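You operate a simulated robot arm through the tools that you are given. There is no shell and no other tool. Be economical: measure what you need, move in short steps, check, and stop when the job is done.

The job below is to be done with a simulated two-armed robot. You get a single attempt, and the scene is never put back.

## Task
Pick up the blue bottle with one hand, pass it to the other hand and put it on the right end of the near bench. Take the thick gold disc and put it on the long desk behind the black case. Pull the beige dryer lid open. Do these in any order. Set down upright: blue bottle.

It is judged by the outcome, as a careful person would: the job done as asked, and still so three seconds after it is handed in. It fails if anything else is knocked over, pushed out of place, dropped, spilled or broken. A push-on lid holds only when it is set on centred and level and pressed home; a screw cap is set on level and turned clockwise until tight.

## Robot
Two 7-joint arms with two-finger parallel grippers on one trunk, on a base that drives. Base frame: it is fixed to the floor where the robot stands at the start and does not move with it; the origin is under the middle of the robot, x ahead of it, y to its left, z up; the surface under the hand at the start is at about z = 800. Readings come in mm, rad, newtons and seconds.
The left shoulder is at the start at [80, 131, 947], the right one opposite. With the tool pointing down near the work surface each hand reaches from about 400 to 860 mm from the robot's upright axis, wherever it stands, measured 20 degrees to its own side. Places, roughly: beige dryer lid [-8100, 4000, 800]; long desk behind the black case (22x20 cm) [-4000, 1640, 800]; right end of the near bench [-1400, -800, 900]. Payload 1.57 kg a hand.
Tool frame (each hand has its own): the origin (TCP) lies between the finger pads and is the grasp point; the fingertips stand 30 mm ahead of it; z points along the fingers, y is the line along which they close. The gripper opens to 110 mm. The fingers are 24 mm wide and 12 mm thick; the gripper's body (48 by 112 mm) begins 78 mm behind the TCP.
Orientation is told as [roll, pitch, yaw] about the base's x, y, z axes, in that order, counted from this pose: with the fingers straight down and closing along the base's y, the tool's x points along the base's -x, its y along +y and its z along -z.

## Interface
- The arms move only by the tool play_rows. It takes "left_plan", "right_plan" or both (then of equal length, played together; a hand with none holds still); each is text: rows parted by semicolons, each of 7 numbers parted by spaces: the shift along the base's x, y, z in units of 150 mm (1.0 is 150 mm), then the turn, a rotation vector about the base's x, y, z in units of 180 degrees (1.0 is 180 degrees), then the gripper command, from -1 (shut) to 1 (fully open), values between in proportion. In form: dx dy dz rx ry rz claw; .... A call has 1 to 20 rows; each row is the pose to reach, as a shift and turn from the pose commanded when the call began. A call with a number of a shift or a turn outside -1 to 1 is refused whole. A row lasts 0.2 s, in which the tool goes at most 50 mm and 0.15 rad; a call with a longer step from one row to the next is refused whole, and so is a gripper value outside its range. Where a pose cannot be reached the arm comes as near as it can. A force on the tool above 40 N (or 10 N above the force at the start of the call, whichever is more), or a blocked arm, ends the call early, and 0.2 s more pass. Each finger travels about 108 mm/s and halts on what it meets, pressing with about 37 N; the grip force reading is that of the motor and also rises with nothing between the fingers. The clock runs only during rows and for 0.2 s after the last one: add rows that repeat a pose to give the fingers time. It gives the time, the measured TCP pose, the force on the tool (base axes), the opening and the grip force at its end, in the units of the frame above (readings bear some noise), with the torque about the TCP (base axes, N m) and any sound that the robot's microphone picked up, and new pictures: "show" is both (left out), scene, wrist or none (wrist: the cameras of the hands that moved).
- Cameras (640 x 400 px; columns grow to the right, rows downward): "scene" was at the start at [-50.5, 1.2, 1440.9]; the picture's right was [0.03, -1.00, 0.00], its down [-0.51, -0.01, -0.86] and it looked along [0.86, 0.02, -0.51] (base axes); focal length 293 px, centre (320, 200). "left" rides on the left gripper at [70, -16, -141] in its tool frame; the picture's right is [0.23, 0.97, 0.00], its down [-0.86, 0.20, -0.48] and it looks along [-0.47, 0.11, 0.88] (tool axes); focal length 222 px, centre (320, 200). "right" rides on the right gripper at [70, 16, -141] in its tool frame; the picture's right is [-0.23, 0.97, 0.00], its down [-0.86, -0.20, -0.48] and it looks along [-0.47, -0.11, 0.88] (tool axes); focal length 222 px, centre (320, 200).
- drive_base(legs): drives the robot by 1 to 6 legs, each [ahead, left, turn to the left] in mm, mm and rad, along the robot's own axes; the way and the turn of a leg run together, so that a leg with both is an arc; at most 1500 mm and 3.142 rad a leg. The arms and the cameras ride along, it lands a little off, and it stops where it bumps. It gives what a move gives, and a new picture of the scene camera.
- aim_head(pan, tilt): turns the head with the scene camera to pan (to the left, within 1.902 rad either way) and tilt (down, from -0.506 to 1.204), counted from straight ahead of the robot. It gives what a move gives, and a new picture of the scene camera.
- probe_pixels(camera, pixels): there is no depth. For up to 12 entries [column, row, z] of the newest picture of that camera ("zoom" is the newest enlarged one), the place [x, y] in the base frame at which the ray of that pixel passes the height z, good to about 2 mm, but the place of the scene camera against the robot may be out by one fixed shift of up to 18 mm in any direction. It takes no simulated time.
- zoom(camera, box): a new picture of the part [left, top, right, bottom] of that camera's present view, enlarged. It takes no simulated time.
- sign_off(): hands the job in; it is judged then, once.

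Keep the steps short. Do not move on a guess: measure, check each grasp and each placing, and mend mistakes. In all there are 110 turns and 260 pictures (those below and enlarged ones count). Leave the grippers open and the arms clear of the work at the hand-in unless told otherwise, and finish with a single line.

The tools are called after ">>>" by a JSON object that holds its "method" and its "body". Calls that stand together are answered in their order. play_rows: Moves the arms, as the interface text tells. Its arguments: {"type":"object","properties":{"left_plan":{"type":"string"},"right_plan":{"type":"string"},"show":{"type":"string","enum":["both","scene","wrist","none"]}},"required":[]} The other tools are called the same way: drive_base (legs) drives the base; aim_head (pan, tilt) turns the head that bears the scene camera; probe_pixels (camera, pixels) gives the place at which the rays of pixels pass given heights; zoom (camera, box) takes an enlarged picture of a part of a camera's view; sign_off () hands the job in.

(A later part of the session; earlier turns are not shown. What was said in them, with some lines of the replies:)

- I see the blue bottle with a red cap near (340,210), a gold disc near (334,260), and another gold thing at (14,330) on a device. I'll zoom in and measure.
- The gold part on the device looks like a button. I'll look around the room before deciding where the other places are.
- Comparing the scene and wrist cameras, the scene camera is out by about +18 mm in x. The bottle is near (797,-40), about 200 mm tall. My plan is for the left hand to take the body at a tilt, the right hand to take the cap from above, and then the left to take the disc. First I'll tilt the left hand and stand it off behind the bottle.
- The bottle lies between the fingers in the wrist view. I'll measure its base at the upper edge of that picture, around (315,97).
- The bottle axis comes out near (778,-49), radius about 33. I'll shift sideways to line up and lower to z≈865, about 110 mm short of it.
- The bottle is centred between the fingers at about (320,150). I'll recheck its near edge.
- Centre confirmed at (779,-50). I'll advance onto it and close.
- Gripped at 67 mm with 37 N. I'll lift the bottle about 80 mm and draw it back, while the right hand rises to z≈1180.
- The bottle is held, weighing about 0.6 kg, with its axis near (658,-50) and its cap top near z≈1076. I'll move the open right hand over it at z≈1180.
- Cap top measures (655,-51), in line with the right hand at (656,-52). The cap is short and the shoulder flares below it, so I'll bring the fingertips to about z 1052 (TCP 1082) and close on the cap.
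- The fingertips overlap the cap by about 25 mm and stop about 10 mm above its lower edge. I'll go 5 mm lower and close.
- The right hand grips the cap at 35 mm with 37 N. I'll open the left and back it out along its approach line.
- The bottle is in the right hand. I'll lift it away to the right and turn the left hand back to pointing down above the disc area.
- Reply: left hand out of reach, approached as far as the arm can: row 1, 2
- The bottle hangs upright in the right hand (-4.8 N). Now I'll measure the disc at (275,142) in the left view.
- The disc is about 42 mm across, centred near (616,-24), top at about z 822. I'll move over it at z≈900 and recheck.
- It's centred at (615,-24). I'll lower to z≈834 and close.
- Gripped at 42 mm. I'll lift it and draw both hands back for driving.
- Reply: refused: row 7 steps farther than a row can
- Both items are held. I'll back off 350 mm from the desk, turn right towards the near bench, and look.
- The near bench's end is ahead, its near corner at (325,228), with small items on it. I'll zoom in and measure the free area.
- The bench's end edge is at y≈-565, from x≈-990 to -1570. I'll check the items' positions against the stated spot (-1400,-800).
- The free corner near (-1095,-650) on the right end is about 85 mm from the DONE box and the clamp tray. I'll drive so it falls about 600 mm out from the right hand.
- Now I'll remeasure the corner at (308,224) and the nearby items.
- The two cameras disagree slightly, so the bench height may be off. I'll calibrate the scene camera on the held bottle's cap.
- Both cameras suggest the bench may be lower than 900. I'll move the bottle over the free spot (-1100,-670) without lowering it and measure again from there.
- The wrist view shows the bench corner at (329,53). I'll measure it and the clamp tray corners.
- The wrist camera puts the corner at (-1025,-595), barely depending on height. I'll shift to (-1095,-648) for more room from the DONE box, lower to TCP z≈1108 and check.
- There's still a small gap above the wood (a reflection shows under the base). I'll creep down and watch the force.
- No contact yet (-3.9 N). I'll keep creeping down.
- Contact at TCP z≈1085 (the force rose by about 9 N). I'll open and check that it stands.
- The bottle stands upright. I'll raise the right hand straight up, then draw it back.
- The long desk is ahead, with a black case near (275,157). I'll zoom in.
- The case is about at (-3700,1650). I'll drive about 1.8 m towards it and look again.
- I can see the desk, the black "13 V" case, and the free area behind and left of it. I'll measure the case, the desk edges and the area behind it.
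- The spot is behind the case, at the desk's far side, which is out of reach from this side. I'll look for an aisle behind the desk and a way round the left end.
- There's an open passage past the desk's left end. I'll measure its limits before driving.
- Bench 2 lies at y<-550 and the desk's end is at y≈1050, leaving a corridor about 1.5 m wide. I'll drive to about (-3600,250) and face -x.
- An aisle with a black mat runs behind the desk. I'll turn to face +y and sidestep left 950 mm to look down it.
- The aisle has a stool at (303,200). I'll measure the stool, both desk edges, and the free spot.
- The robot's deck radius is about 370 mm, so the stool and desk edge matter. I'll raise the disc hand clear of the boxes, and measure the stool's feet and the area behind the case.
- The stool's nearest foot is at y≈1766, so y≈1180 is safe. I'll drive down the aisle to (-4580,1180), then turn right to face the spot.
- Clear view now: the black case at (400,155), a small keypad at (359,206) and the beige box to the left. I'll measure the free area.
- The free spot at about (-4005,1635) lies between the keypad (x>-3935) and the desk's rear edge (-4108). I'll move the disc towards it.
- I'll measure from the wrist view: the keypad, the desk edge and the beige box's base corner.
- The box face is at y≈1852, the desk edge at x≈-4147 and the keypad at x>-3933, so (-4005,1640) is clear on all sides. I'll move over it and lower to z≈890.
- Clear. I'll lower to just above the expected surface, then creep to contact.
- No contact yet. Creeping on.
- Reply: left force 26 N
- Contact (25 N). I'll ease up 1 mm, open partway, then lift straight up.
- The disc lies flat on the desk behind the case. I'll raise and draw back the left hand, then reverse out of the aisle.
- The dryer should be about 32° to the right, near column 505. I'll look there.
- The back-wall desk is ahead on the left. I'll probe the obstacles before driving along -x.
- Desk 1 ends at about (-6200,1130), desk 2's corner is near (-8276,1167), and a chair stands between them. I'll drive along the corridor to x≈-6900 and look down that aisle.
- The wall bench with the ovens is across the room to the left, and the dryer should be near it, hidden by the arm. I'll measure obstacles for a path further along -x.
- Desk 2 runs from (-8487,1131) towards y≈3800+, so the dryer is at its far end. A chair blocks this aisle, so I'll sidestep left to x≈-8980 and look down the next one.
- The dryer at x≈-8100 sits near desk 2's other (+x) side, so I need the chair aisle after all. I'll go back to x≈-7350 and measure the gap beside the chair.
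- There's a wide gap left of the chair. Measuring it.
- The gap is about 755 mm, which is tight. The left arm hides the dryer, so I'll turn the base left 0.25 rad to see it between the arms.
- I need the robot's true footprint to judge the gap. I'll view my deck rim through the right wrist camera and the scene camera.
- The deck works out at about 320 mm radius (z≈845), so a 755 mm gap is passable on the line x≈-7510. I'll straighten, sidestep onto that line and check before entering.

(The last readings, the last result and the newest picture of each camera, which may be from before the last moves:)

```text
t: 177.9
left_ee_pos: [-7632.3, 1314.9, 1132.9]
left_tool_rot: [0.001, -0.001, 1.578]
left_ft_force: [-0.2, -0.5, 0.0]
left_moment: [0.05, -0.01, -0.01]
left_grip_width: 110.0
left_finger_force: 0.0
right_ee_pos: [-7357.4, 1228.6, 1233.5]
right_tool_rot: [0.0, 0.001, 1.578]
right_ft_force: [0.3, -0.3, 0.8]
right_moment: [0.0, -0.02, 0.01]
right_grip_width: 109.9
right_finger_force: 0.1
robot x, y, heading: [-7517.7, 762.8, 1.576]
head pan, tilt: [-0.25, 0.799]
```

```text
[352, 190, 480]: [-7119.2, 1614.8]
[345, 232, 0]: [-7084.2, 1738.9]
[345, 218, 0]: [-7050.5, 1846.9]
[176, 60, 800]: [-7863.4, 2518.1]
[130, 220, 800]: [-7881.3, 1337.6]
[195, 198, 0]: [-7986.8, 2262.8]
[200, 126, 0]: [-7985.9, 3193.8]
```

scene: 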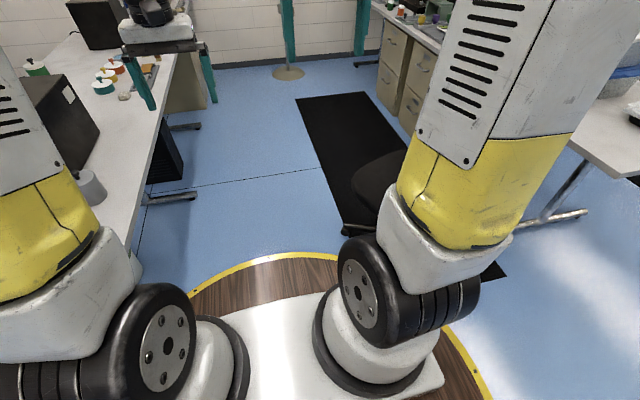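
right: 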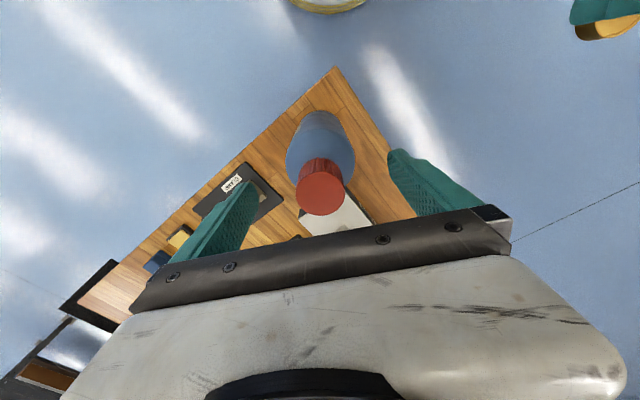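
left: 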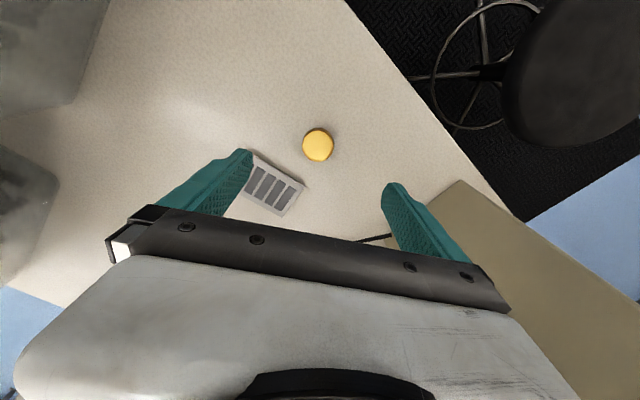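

Confirmed: seat edge -7119, desk edge -7870. I'm centred, so I'll drive on to y≈2960, past the chair.

>>> {"method": "drive_base", "body": {"legs": [[1100, -15, 0], [1100, 0, 0], [0, 0, 0.55]]}}

>>> {"method": "aim_head", "body": {"pan": 0.0, "tilt": 0.45}}

>>> {"method": "zoom", "body": {"camera": "scene", "box": [230, 100, 430, 240]}}

```text
t: 190.3
left_ee_pos: [-7916.0, 3374.9, 1134.1]
left_tool_rot: [0.0, -0.001, 2.124]
left_ft_force: [0.1, -0.8, -0.5]
left_moment: [0.0, 0.01, 0.0]
left_grip_width: 109.8
left_finger_force: 0.1
right_ee_pos: [-7635.9, 3443.4, 1234.0]
right_tool_rot: [0.002, -0.001, 2.124]
right_ft_force: [-0.7, 0.3, -0.3]
right_moment: [0.02, -0.03, -0.02]
right_grip_width: 110.0
right_finger_force: 0.1
robot x, y, heading: [-7531.4, 2961.8, 2.121]
head pan, tilt: [-0.25, 0.799]
```

scene: 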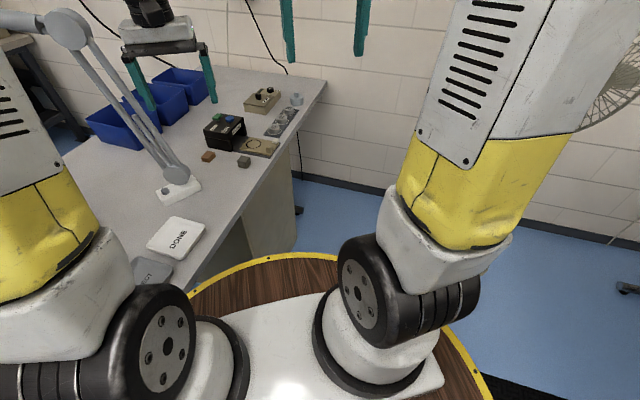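

```text
t: 191.1
left_ee_pos: [-7915.6, 3375.2, 1135.1]
left_tool_rot: [-0.001, 0.001, 2.125]
left_ft_force: [0.2, 0.8, -0.2]
left_moment: [0.01, -0.02, 0.01]
left_grip_width: 110.1
left_finger_force: 0.1
right_ee_pos: [-7635.6, 3442.4, 1234.5]
right_tool_rot: [0.001, 0.0, 2.125]
right_ft_force: [-0.1, 0.7, 0.3]
right_moment: [-0.01, -0.01, 0.03]
right_grip_width: 110.0
right_finger_force: 0.1
robot x, y, heading: [-7535.8, 2965.4, 2.123]
head pan, tilt: [0.0, 0.45]
```

scene: 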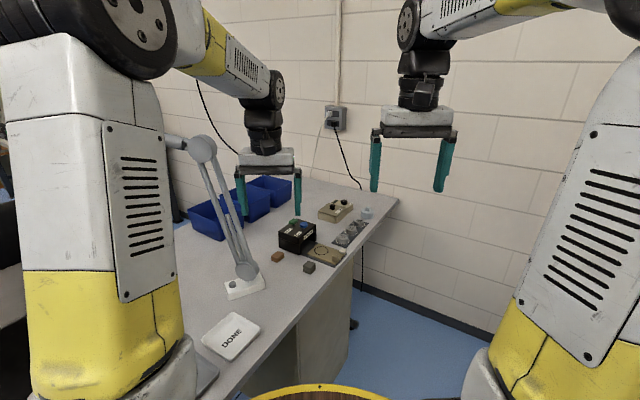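

```text
2.86 times, centred on (330, 170) of scene
```

zoom: 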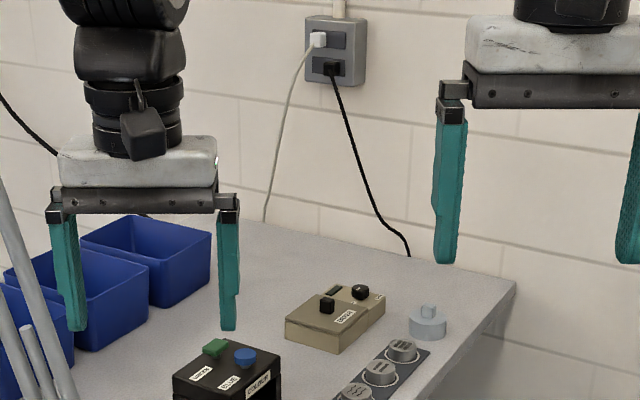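

The beige box with two dark knobs at (336,210) is a candidate. I'll zoom in on it and its neighbours.

>>> {"method": "zoom", "body": {"camera": "scene", "box": [270, 190, 380, 270]}}

>>> {"method": "probe_pixels", "body": {"camera": "scene", "pixels": [[336, 214, 800], [336, 205, 840], [320, 218, 800], [337, 224, 800], [353, 210, 800], [325, 252, 800], [297, 245, 800], [308, 270, 800], [397, 200, 800], [355, 240, 800]]}}

```text
5.00 times, centred on (325, 230) of scene
```

zoom: 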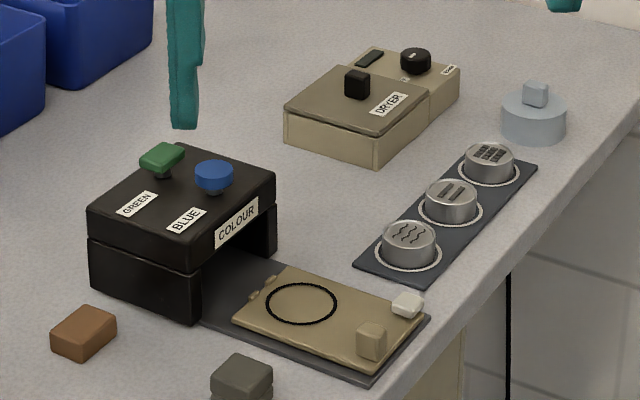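

```text
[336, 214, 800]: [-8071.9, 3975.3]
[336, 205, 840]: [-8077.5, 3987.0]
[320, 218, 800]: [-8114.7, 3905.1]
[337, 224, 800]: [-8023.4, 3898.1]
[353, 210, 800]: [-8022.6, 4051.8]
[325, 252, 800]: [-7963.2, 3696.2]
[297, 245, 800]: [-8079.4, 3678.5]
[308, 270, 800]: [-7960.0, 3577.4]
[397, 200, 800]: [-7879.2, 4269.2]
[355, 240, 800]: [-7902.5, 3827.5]
```

The box labelled "DRYER" is at about x -8115..-8023, y 3900..4050, with its lid and black knob on the near (-y) part. I'll drive to about (-7520,3420), moving away from the lamp, then look closely.

>>> {"method": "drive_base", "body": {"legs": [[380, -251, 0]]}}

>>> {"method": "aim_head", "body": {"pan": 0.1, "tilt": 0.6}}

>>> {"method": "zoom", "body": {"camera": "scene", "box": [250, 160, 410, 260]}}

```text
t: 193.9
left_ee_pos: [-7904.5, 3832.3, 1134.2]
left_tool_rot: [0.0, 0.0, 2.123]
left_ft_force: [0.1, 0.0, -0.3]
left_moment: [-0.01, 0.02, 0.02]
left_grip_width: 109.9
left_finger_force: 0.0
right_ee_pos: [-7625.3, 3901.5, 1234.3]
right_tool_rot: [0.0, 0.0, 2.122]
right_ft_force: [0.7, -0.7, -0.6]
right_moment: [-0.03, -0.02, 0.0]
right_grip_width: 110.0
right_finger_force: 0.1
robot x, y, heading: [-7523.0, 3424.6, 2.122]
head pan, tilt: [0.0, 0.45]
```

scene: 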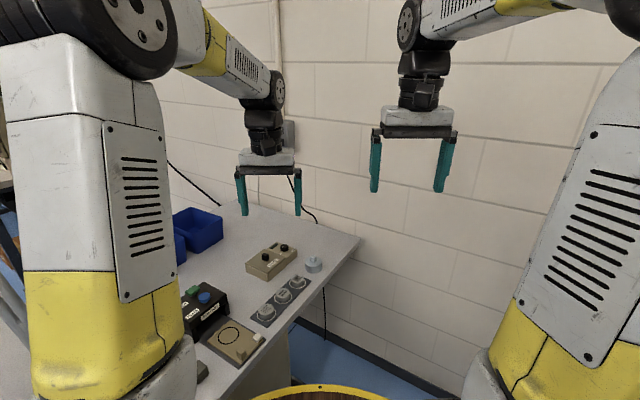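

```text
t: 194.6
left_ee_pos: [-7904.8, 3833.3, 1133.4]
left_tool_rot: [0.001, 0.0, 2.123]
left_ft_force: [0.7, 0.3, -0.5]
left_moment: [0.01, 0.01, 0.01]
left_grip_width: 110.0
left_finger_force: 0.1
right_ee_pos: [-7623.2, 3900.4, 1234.4]
right_tool_rot: [-0.001, 0.0, 2.123]
right_ft_force: [0.0, -0.2, -0.2]
right_moment: [0.01, 0.01, 0.01]
right_grip_width: 109.8
right_finger_force: 0.1
robot x, y, heading: [-7520.2, 3422.6, 2.125]
head pan, tilt: [0.099, 0.6]
```

scene: 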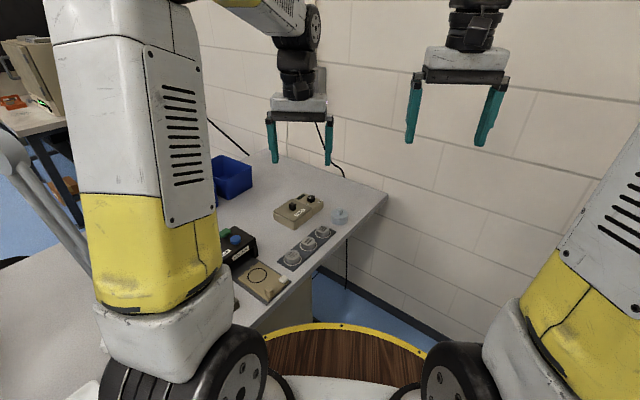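

```text
4.00 times, centred on (330, 210) of scene
```

zoom: 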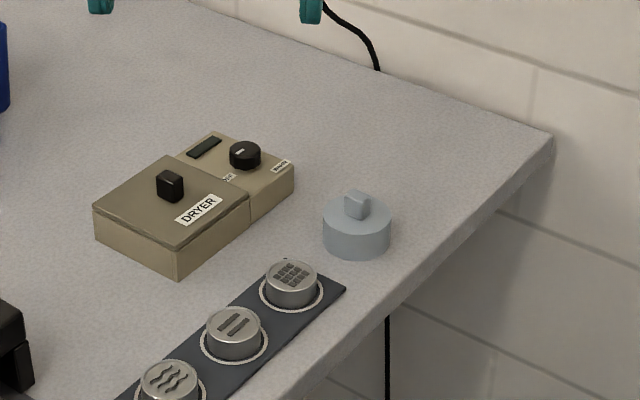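

>>> {"method": "zoom", "body": {"camera": "scene", "box": [268, 185, 332, 235]}}

>>> {"method": "probe_pixels", "body": {"camera": "scene", "pixels": [[273.5, 220, 800], [294, 228, 800], [312, 218, 800], [323, 206, 800], [292.5, 207, 850], [292.5, 203, 865], [273.5, 212, 840], [294, 222, 840]]}}

>>> {"method": "zoom", "body": {"camera": "left", "box": [0, 0, 640, 400]}}

```text
8.00 times, centred on (300, 210) of scene
```

zoom: 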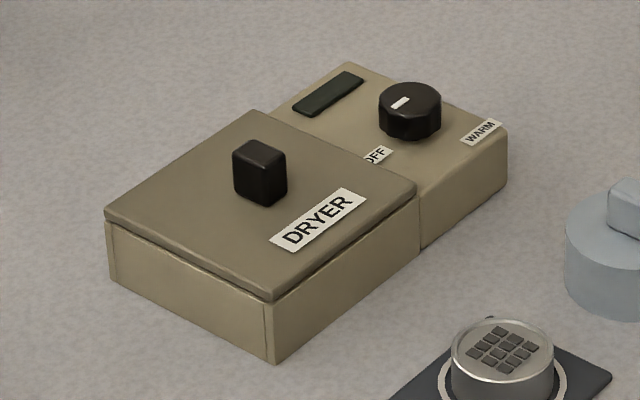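

```text
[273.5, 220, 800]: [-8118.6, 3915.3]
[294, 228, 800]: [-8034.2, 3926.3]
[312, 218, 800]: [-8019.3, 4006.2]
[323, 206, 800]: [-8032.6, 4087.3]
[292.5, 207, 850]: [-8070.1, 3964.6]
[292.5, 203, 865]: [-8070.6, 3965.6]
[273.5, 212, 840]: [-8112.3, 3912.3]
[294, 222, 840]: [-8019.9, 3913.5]
```

```text
1.00 times, centred on (320, 200) of left (not enlarged: the box is as wide or as high as the picture)
```

zoom: 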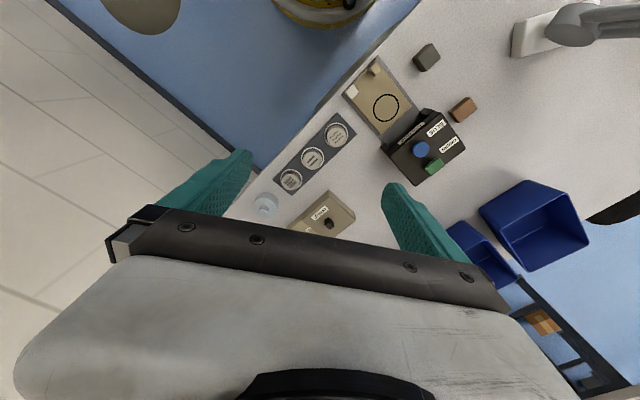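

It's a lid on a box marked DRYER, with a central black knob about 20 mm wide near (-8058,3946) after bias. I'll bring the left hand above it, turned so that the fingers close along x.

>>> {"method": "play_rows", "body": {"left_plan": "-0.16 0.12 -0.15 0 0 -0.029 1; -0.33 0.25 -0.3 0 0 -0.058 1; -0.5 0.37 -0.45 0 0 -0.088 1; -0.66 0.5 -0.6 0 0 -0.117 1; -0.83 0.62 -0.75 0 0 -0.146 1; -1 0.75 -0.9 0 0 -0.1757 1; -1 0.75 -0.9 0 0 -0.1757 1"}}

```text
t: 196.2
left_ee_pos: [-8054.6, 3947.1, 1001.3]
left_tool_rot: [-0.001, 0.0, 1.571]
left_ft_force: [-0.4, 0.9, 0.3]
left_moment: [-0.03, 0.0, -0.01]
left_grip_width: 109.7
left_finger_force: 0.0
right_ee_pos: [-7624.7, 3901.2, 1232.9]
right_tool_rot: [0.0, -0.001, 2.123]
right_ft_force: [-0.5, -0.5, 0.7]
right_moment: [-0.02, 0.01, -0.01]
right_grip_width: 109.8
right_finger_force: 0.1
robot x, y, heading: [-7521.3, 3425.2, 2.123]
head pan, tilt: [0.099, 0.6]
```

scene: 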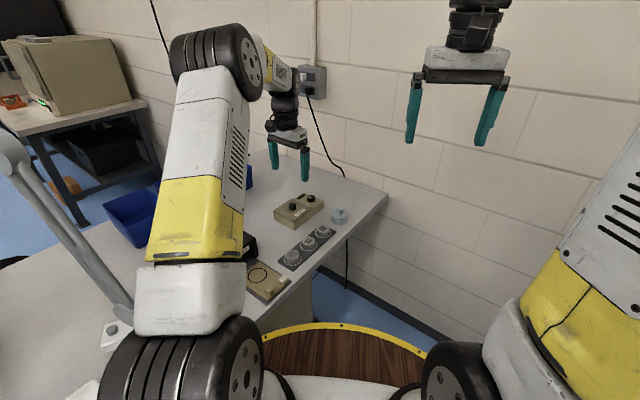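
left: 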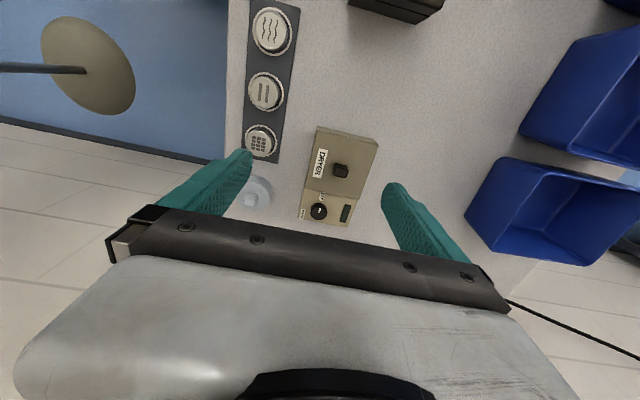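

>>> {"method": "zoom", "body": {"camera": "left", "box": [290, 115, 400, 235]}}

>>> {"method": "probe_pixels", "body": {"camera": "left", "pixels": [[341, 171, 870], [341, 171, 850], [316, 128, 845], [378, 142, 845], [302, 190, 845], [363, 203, 845], [250, 195, 830]]}}

```text
3.33 times, centred on (345, 175) of left
```

zoom: 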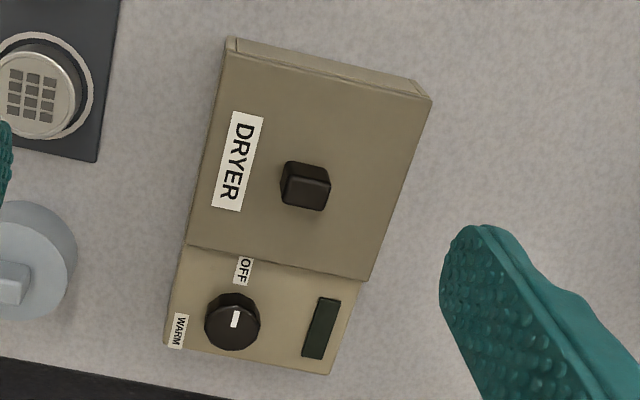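

```text
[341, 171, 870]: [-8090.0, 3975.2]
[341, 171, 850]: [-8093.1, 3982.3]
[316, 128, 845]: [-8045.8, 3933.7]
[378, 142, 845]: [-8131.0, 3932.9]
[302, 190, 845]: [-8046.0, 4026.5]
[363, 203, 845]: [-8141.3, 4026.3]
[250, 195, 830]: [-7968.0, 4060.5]
```

The wrist camera puts the knob at about (-8091,3978). Its height is uncertain, so I'll move over it and lower to z≈940 for a second bearing.

>>> {"method": "play_rows", "body": {"left_plan": "-0.12 0.1 0 0 0 0 1; -0.243 0.2 -0.15 0 0 0 1; -0.243 0.2 -0.4 0 0 0 1; -0.243 0.2 -0.4 0 0 0 1", "show": "wrist"}}

>>> {"method": "zoom", "body": {"camera": "left", "box": [260, 90, 380, 210]}}

```text
t: 197.2
left_ee_pos: [-8092.8, 3973.9, 941.5]
left_tool_rot: [0.001, -0.001, 1.569]
left_ft_force: [0.2, -0.5, 0.1]
left_moment: [0.0, 0.03, -0.03]
left_grip_width: 110.1
left_finger_force: 0.1
right_ee_pos: [-7624.6, 3899.7, 1234.8]
right_tool_rot: [0.0, 0.001, 2.123]
right_ft_force: [0.3, -1.4, -0.2]
right_moment: [0.04, 0.01, 0.0]
right_grip_width: 110.1
right_finger_force: 0.1
robot x, y, heading: [-7521.7, 3423.4, 2.126]
head pan, tilt: [0.099, 0.6]
```

left: 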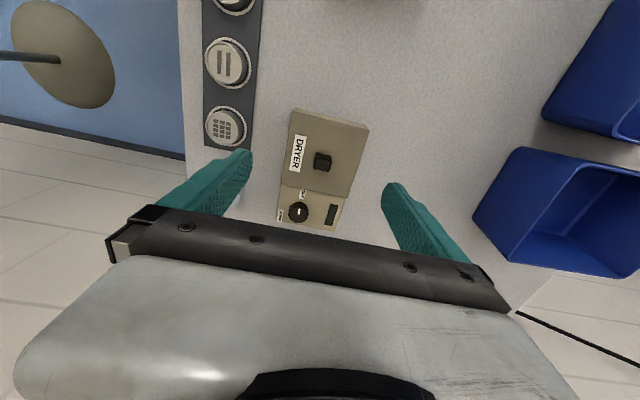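

```text
3.33 times, centred on (320, 150) of left
```

zoom: 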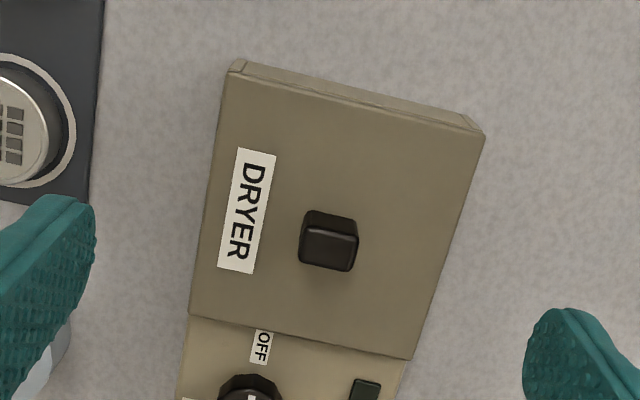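

Comparing the two views, the lid top is near z≈808 (this desk is lower). Re-probing the knob at those heights.

>>> {"method": "probe_pixels", "body": {"camera": "left", "pixels": [[323, 164, 830], [322.5, 159, 808], [316, 164, 830], [331, 166, 830], [291.5, 112.5, 808], [369.5, 129, 808], [281, 185, 808], [347.6, 197.4, 808]]}}

```text
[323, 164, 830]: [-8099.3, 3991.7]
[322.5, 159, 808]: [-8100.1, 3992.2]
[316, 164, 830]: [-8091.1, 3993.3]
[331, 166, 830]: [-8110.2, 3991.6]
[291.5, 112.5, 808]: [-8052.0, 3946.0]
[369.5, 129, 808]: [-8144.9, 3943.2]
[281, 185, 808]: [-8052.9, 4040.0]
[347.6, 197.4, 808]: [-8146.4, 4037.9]
```

The lid is 93×94 mm with the knob at its centre (-8100,3992). I'll move over it at z≈880 and check.

>>> {"method": "play_rows", "body": {"left_plan": "-0.05 0.12 -0.15 0 0 0 0.3; -0.05 0.12 -0.41 0 0 0 0.3; -0.05 0.12 -0.41 0 0 0 0.3; -0.05 0.12 -0.41 0 0 0 0.3"}}

>>> {"method": "zoom", "body": {"camera": "left", "box": [240, 70, 400, 230]}}

>>> {"method": "zoom", "body": {"camera": "scene", "box": [250, 150, 350, 240]}}

```text
t: 198.2
left_ee_pos: [-8098.3, 3993.1, 879.4]
left_tool_rot: [0.0, 0.0, 1.573]
left_ft_force: [-0.8, 0.6, 0.5]
left_moment: [0.02, 0.01, 0.0]
left_grip_width: 71.6
left_finger_force: 0.0
right_ee_pos: [-7623.8, 3900.6, 1233.8]
right_tool_rot: [0.0, -0.001, 2.122]
right_ft_force: [0.2, 0.7, 0.1]
right_moment: [0.03, -0.01, -0.01]
right_grip_width: 109.8
right_finger_force: 0.0
robot x, y, heading: [-7520.6, 3423.7, 2.118]
head pan, tilt: [0.099, 0.6]
```

scene: 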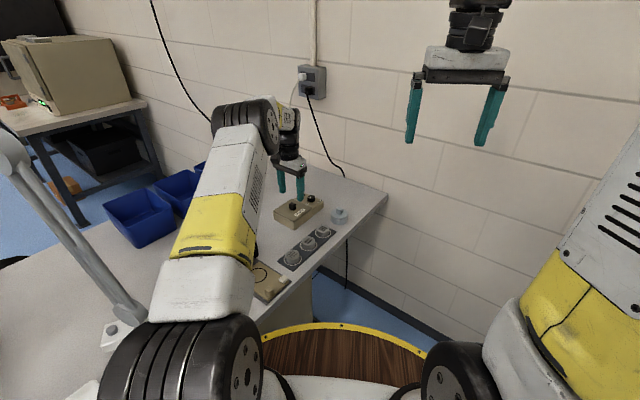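
left: 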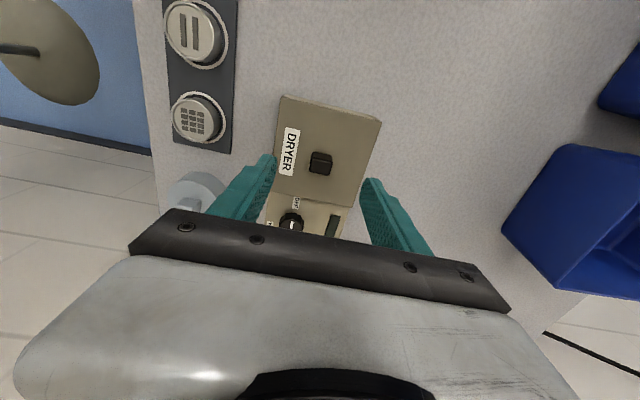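

```text
2.50 times, centred on (320, 150) of left
```

zoom: 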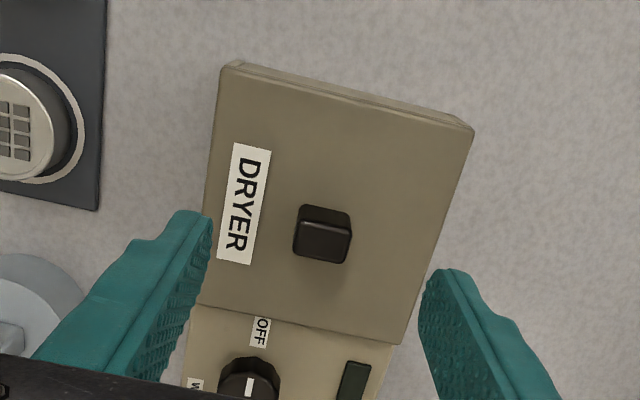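

```text
4.44 times, centred on (300, 195) of scene
```

zoom: 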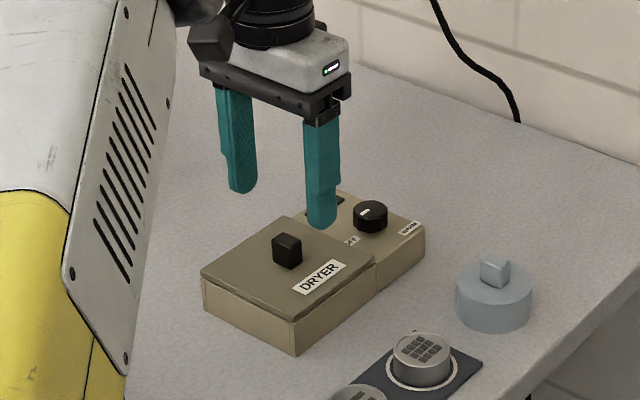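

A third bearing gives a lid top of about z 797. Re-probing the knob from here.

>>> {"method": "probe_pixels", "body": {"camera": "left", "pixels": [[321, 165, 818], [320.5, 159, 800], [280.8, 98.8, 797], [381, 122, 797], [272, 171, 797], [353, 187, 797], [310, 168, 818], [332, 170, 818]]}}

```text
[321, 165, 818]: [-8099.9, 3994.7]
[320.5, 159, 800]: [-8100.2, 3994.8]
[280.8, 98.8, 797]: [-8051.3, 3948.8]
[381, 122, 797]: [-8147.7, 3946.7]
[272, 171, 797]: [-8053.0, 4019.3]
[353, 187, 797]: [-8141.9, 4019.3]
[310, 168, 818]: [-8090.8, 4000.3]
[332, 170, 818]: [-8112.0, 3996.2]
```

Consistent at (-8100,3995). I'll lower to z≈842, then creep to just above the lid.

>>> {"method": "play_rows", "body": {"left_plan": "-0.01 0.01 -0.12 0 0 0 -0.1; -0.01 0.01 -0.25 0 0 0 -0.1; -0.01 0.01 -0.25 0 0 0 -0.1", "show": "none"}}

>>> {"method": "play_rows", "body": {"left_plan": "0 0 -0.02 0 0 0 -0.1; 0 0 -0.04 0 0 0 -0.1; 0 0 -0.055 0 0 0 -0.1; 0 0 -0.055 0 0 0 -0.1", "show": "wrist"}}

>>> {"method": "zoom", "body": {"camera": "scene", "box": [265, 175, 335, 235]}}

```text
t: 199.0
left_ee_pos: [-8099.5, 3994.0, 838.4]
left_tool_rot: [-0.002, 0.0, 1.57]
left_ft_force: [-0.9, -1.0, 0.1]
left_moment: [0.01, 0.01, -0.01]
left_grip_width: 49.4
left_finger_force: 0.1
right_ee_pos: [-7624.2, 3902.0, 1233.4]
right_tool_rot: [0.0, 0.0, 2.122]
right_ft_force: [0.2, -0.2, -1.0]
right_moment: [0.04, 0.0, 0.01]
right_grip_width: 110.2
right_finger_force: 0.1
robot x, y, heading: [-7523.3, 3420.7, 2.123]
head pan, tilt: [0.099, 0.6]
```

```text
t: 200.0
left_ee_pos: [-8099.2, 3994.7, 832.6]
left_tool_rot: [0.0, -0.001, 1.571]
left_ft_force: [-0.8, 0.7, 0.0]
left_moment: [0.0, 0.02, 0.0]
left_grip_width: 49.6
left_finger_force: 0.1
right_ee_pos: [-7624.8, 3900.6, 1233.5]
right_tool_rot: [0.001, -0.001, 2.124]
right_ft_force: [-0.2, 0.0, 0.1]
right_moment: [0.01, 0.02, -0.02]
right_grip_width: 109.9
right_finger_force: 0.1
robot x, y, heading: [-7518.7, 3420.8, 2.121]
head pan, tilt: [0.099, 0.6]
```

left: 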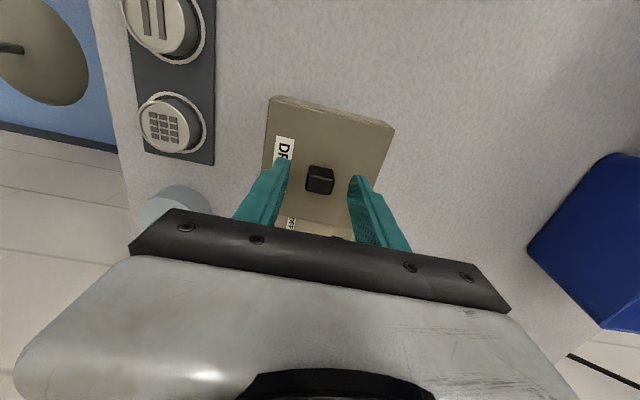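

```text
6.67 times, centred on (300, 205) of scene
```

zoom: 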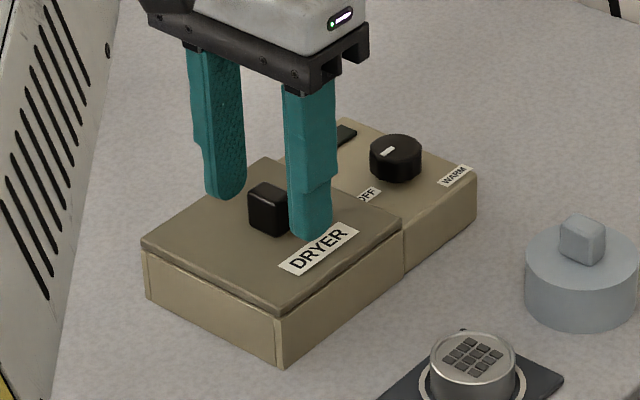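

The fingers straddle the knob with their tips just above the lid. Closing.

>>> {"method": "play_rows", "body": {"left_plan": "0 0 -0.01 0 0 0 -1; 0 0 -0.01 0 0 0 -1; 0 0 -0.01 0 0 0 -1; 0 0 -0.01 0 0 0 -1", "show": "wrist"}}

>>> {"method": "zoom", "body": {"camera": "scene", "box": [265, 175, 335, 235]}}

```text
t: 201.0
left_ee_pos: [-8100.4, 3993.4, 830.5]
left_tool_rot: [0.002, 0.001, 1.572]
left_ft_force: [-3.1, -0.6, 10.9]
left_moment: [-0.97, -0.02, -0.15]
left_grip_width: 22.2
left_finger_force: 34.2
right_ee_pos: [-7623.8, 3900.5, 1234.2]
right_tool_rot: [0.0, 0.001, 2.124]
right_ft_force: [-0.1, 0.5, -0.6]
right_moment: [0.0, 0.0, 0.01]
right_grip_width: 110.2
right_finger_force: 0.0
robot x, y, heading: [-7520.7, 3424.1, 2.124]
head pan, tilt: [0.099, 0.6]
```

left: 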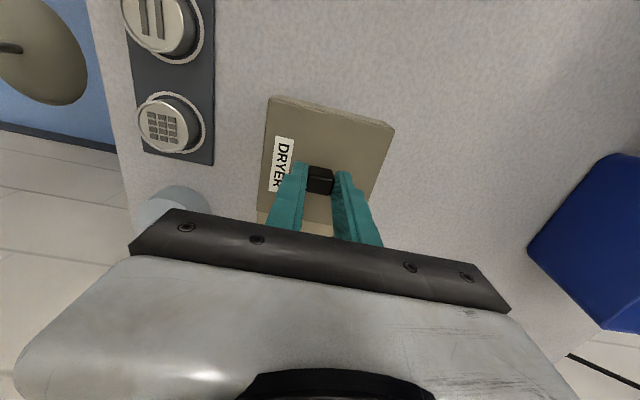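

```text
6.67 times, centred on (300, 205) of scene
```

zoom: 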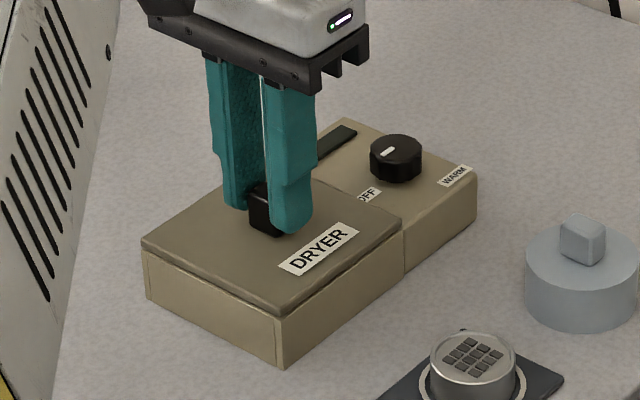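

Gripped at 22 mm. I'll test a 6 mm lift to learn how the lid moves.

>>> {"method": "play_rows", "body": {"left_plan": "0 0 0.015 0 0 0 -1; 0 0 0.03 0 0 0 -1; 0 0 0.045 0 0 0 -1; 0 0 0.045 0 0 0 -1", "show": "none"}}

>>> {"method": "zoom", "body": {"camera": "scene", "box": [265, 175, 335, 235]}}

```text
t: 202.0
left_ee_pos: [-8101.3, 3993.9, 832.0]
left_tool_rot: [-0.002, 0.005, 1.57]
left_ft_force: [-5.3, -1.0, -34.7]
left_moment: [-0.17, 0.3, -0.11]
left_grip_width: 21.6
left_finger_force: 34.9
right_ee_pos: [-7624.9, 3902.9, 1233.8]
right_tool_rot: [-0.001, 0.0, 2.122]
right_ft_force: [-0.3, 0.4, -0.7]
right_moment: [0.0, -0.02, -0.03]
right_grip_width: 110.0
right_finger_force: 0.1
robot x, y, heading: [-7519.0, 3421.6, 2.12]
head pan, tilt: [0.099, 0.6]
```

```text
6.67 times, centred on (300, 205) of scene
```

zoom: 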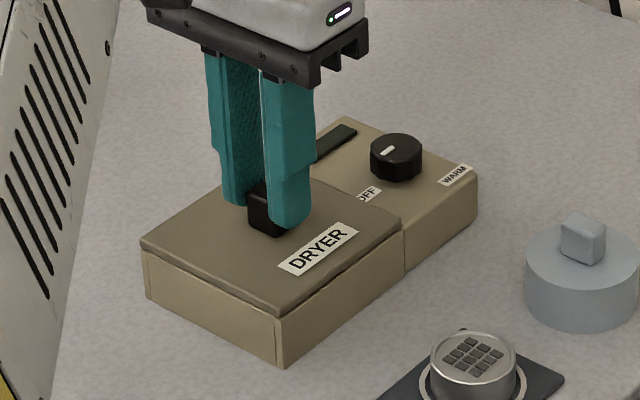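

Lifting meets 35 N and nothing moves, so the lid likely slides. I'll ease back down and try pulling 8 mm towards -y.

>>> {"method": "play_rows", "body": {"left_plan": "0 0 -0.02 0 0 0 -1; 0 0 -0.038 0 0 0 -1; 0 -0.015 -0.038 0 0 0 -1; 0 -0.03 -0.038 0 0 0 -1; 0 -0.045 -0.038 0 0 0 -1; 0 -0.055 -0.038 0 0 0 -1; 0 -0.055 -0.038 0 0 0 -1", "show": "none"}}

>>> {"method": "zoom", "body": {"camera": "scene", "box": [265, 175, 335, 235]}}

```text
t: 203.6
left_ee_pos: [-8100.8, 3989.9, 834.7]
left_tool_rot: [0.001, -0.003, 1.572]
left_ft_force: [-0.4, 1.4, 25.2]
left_moment: [0.85, -0.14, -0.1]
left_grip_width: 22.0
left_finger_force: 35.4
right_ee_pos: [-7623.3, 3901.0, 1233.9]
right_tool_rot: [0.001, -0.003, 2.121]
right_ft_force: [0.5, 0.3, 0.2]
right_moment: [0.02, -0.01, -0.04]
right_grip_width: 109.8
right_finger_force: 0.1
robot x, y, heading: [-7518.6, 3423.0, 2.121]
head pan, tilt: [0.099, 0.6]
```

```text
6.67 times, centred on (300, 205) of scene
```

zoom: 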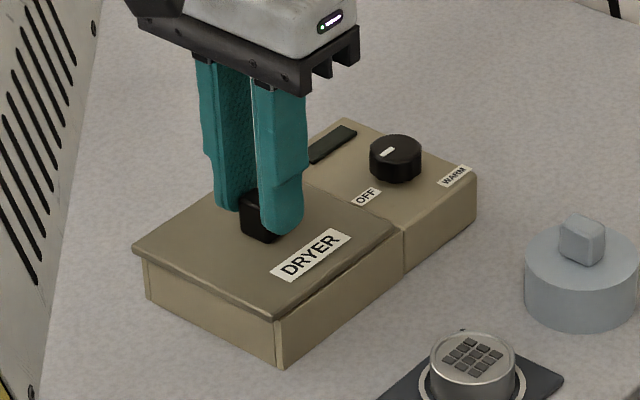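

The lid slides towards -y: the OFF label is now uncovered. I'll relieve the downward load and pull on in small steps.

>>> {"method": "play_rows", "body": {"left_plan": "0 0 0.018 0 0 0 -1; 0 -0.05 0.018 0 0 0 -1; 0 -0.1 0.018 0 0 0 -1; 0 -0.15 0.018 0 0 0 -1; 0 -0.2 0.018 0 0 0 -1; 0 -0.25 0.018 0 0 0 -1; 0 -0.3 0.018 0 0 0 -1; 0 -0.3 0.018 0 0 0 -1"}}

>>> {"method": "zoom", "body": {"camera": "scene", "box": [255, 175, 335, 245]}}

```text
t: 205.4
left_ee_pos: [-8100.3, 3941.7, 833.7]
left_tool_rot: [0.001, 0.001, 1.571]
left_ft_force: [-3.9, -0.2, 5.1]
left_moment: [-0.15, 0.24, -0.31]
left_grip_width: 21.8
left_finger_force: 34.7
right_ee_pos: [-7624.1, 3900.8, 1233.7]
right_tool_rot: [0.001, -0.001, 2.123]
right_ft_force: [-0.6, 0.0, -0.2]
right_moment: [0.0, 0.04, 0.01]
right_grip_width: 110.1
right_finger_force: 0.0
robot x, y, heading: [-7522.5, 3421.5, 2.122]
head pan, tilt: [0.099, 0.6]
```

scene: 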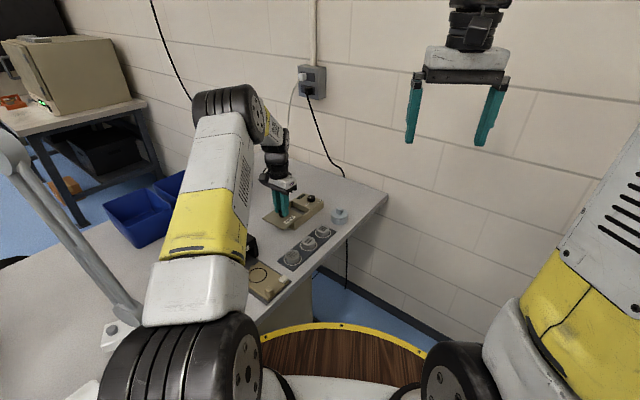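
left: 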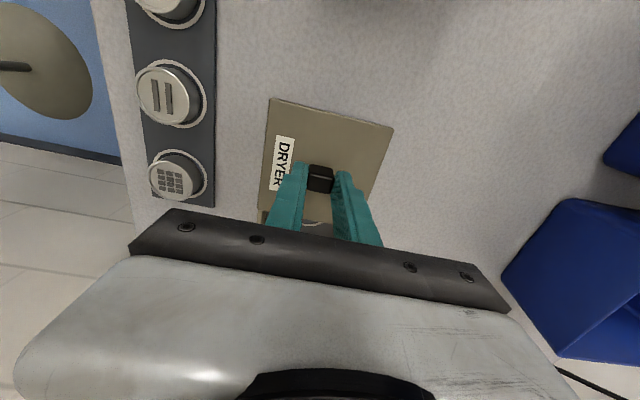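

```text
5.71 times, centred on (295, 210) of scene
```

zoom: 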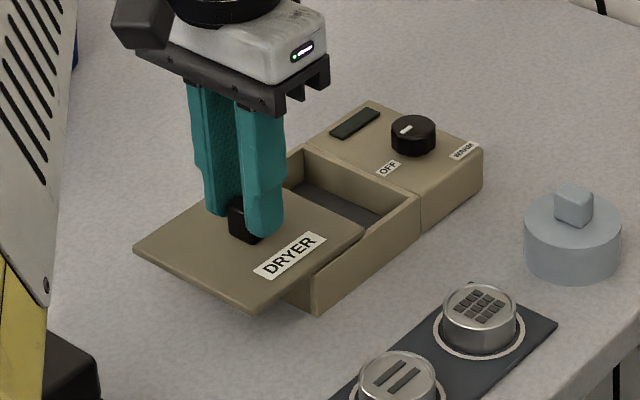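

The lid is open 53 mm and the tray shows. I'll keep pulling until it's nearly fully open or meets a stop.

>>> {"method": "play_rows", "body": {"left_plan": "0 -0.04 0 0 0 0 -1; 0 -0.08 0 0 0 0 -1; 0 -0.12 0 0 0 0 -1; 0 -0.16 0 0 0 0 -1; 0 -0.2 0 0 0 0 -1; 0 -0.2 0 0 0 0 -1", "show": "none"}}

>>> {"method": "zoom", "body": {"camera": "scene", "box": [245, 175, 335, 255]}}

```text
t: 206.8
left_ee_pos: [-8101.2, 3911.9, 834.3]
left_tool_rot: [-0.005, 0.002, 1.57]
left_ft_force: [-1.2, -0.2, 0.0]
left_moment: [-0.26, -0.1, -0.1]
left_grip_width: 22.1
left_finger_force: 34.6
right_ee_pos: [-7624.5, 3900.5, 1233.2]
right_tool_rot: [0.001, 0.0, 2.123]
right_ft_force: [-0.1, 0.2, -0.5]
right_moment: [0.0, -0.03, 0.0]
right_grip_width: 109.7
right_finger_force: 0.2
robot x, y, heading: [-7520.8, 3419.9, 2.123]
head pan, tilt: [0.099, 0.6]
```

```text
5.00 times, centred on (290, 215) of scene
```

zoom: 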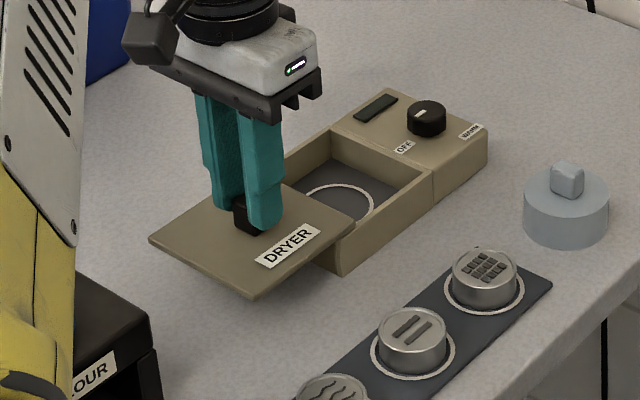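

Open about 82 mm with no stop yet. I'll try a bit further, gently.

>>> {"method": "play_rows", "body": {"left_plan": "0 -0.02 0 0 0 0 -1; 0 -0.04 0 0 0 0 -1; 0 -0.06 0 0 0 0 -1; 0 -0.08 0 0 0 0 -1; 0 -0.08 0 0 0 0 -1", "show": "none"}}

>>> {"method": "zoom", "body": {"camera": "scene", "box": [245, 175, 335, 255]}}

```text
t: 208.0
left_ee_pos: [-8100.5, 3899.5, 833.2]
left_tool_rot: [-0.003, 0.002, 1.57]
left_ft_force: [-1.4, -0.1, -11.1]
left_moment: [0.8, 0.05, -0.17]
left_grip_width: 21.8
left_finger_force: 35.0
right_ee_pos: [-7623.9, 3901.9, 1233.0]
right_tool_rot: [0.0, 0.0, 2.123]
right_ft_force: [-0.5, 0.0, -0.6]
right_moment: [0.02, -0.04, -0.02]
right_grip_width: 110.4
right_finger_force: 0.0
robot x, y, heading: [-7517.2, 3422.5, 2.119]
head pan, tilt: [0.099, 0.6]
```

```text
5.00 times, centred on (290, 215) of scene
```

zoom: 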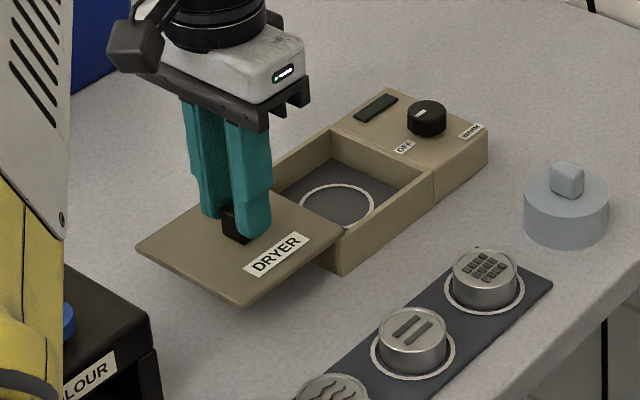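

The lid is about 94 mm open, the whole tray is exposed, and the lid is still level and held by its guide. I'll relieve the vertical load and release, staying close.

>>> {"method": "play_rows", "body": {"left_plan": "0 0.01 -0.008 0 0 0 -1; 0 0.01 -0.008 0 0 0 -0.5; 0 0.01 -0.008 0 0 0 -0.3; 0 0.01 -0.008 0 0 0 -0.3; 0 0.01 -0.008 0 0 0 -0.3", "show": "none"}}

>>> {"method": "zoom", "body": {"camera": "scene", "box": [245, 175, 335, 255]}}

```text
t: 209.2
left_ee_pos: [-8100.5, 3902.4, 832.9]
left_tool_rot: [0.0, 0.0, 1.569]
left_ft_force: [-0.7, 0.8, 0.6]
left_moment: [-0.02, 0.01, 0.03]
left_grip_width: 38.6
left_finger_force: 0.0
right_ee_pos: [-7624.6, 3901.2, 1234.1]
right_tool_rot: [0.0, -0.001, 2.123]
right_ft_force: [-1.0, 0.1, 0.0]
right_moment: [0.03, 0.01, -0.03]
right_grip_width: 110.1
right_finger_force: 0.1
robot x, y, heading: [-7522.7, 3424.5, 2.125]
head pan, tilt: [0.099, 0.6]
```

```text
5.00 times, centred on (290, 215) of scene
```

zoom: 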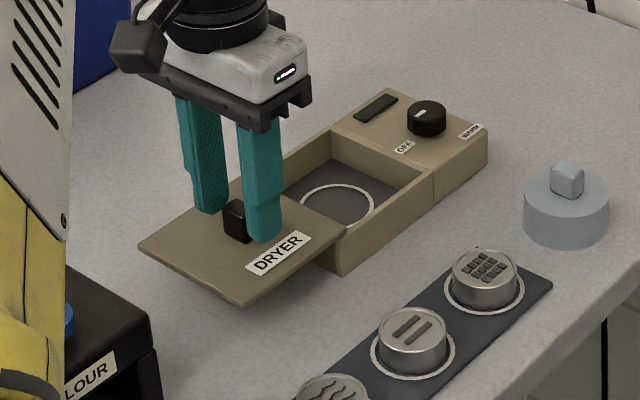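

The lid stays level and open by itself. I'll raise the hand clear, open it fully, and check.

>>> {"method": "play_rows", "body": {"left_plan": "0 0 0.1 0 0 0 -0.3; 0 0 0.3 0 0 0 -0.3; 0 0 0.6 0 0 0 0; 0 0 0.9 0 0 0 1; 0.1 -0.1 1 0 0 0 1; 0.3 -0.25 1 0 0 0 1; 0.5 -0.4 1 0 0 0 1; 0.5 -0.4 1 0 0 0 1; 0.5 -0.4 1 0 0 0 1; 0.5 -0.4 1 0 0 0 1"}}

>>> {"method": "zoom", "body": {"camera": "scene", "box": [245, 175, 335, 255]}}

```text
t: 211.4
left_ee_pos: [-8024.5, 3840.3, 983.9]
left_tool_rot: [-0.002, 0.0, 1.571]
left_ft_force: [0.6, 0.3, 0.7]
left_moment: [0.02, -0.04, 0.01]
left_grip_width: 109.9
left_finger_force: 0.2
right_ee_pos: [-7623.9, 3899.8, 1233.1]
right_tool_rot: [0.001, 0.0, 2.122]
right_ft_force: [0.2, -0.3, 0.8]
right_moment: [0.0, -0.01, 0.01]
right_grip_width: 109.9
right_finger_force: 0.0
robot x, y, heading: [-7516.8, 3423.6, 2.121]
head pan, tilt: [0.099, 0.6]
```

scene: 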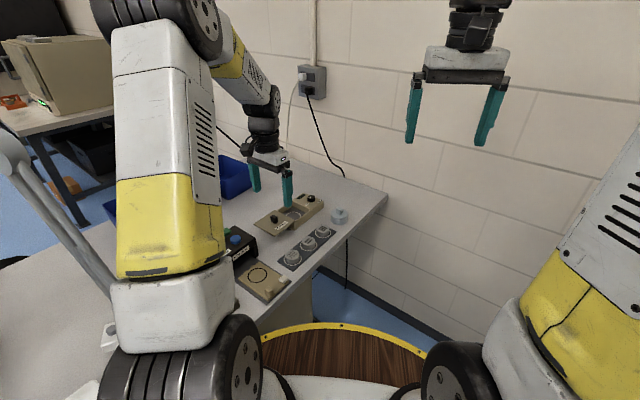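
left: 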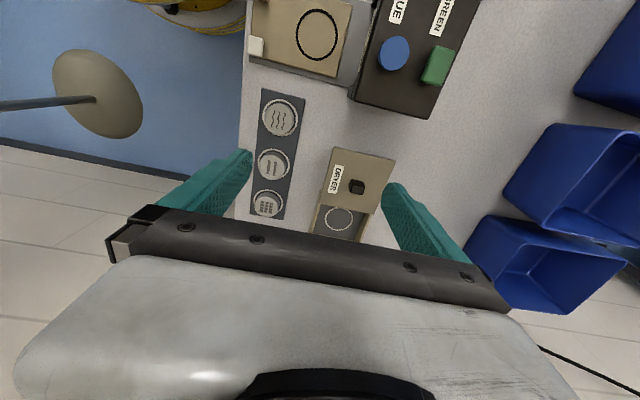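

```text
5.00 times, centred on (290, 215) of scene
```

zoom: 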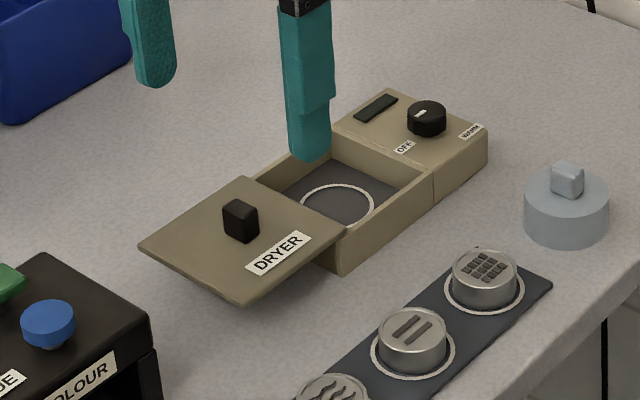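

The lid is open and stable, and nothing nearby has moved. Both grippers are open and clear of the work, so I'm handing in.

>>> {"method": "sign_off", "body": {}}

```text
The job is handed in.
```

The blue bottle went from the left hand to the right and stands upright on the right end of the near bench, the gold disc is on the long desk behind the black case, and the dryer lid is slid open about 94 mm.
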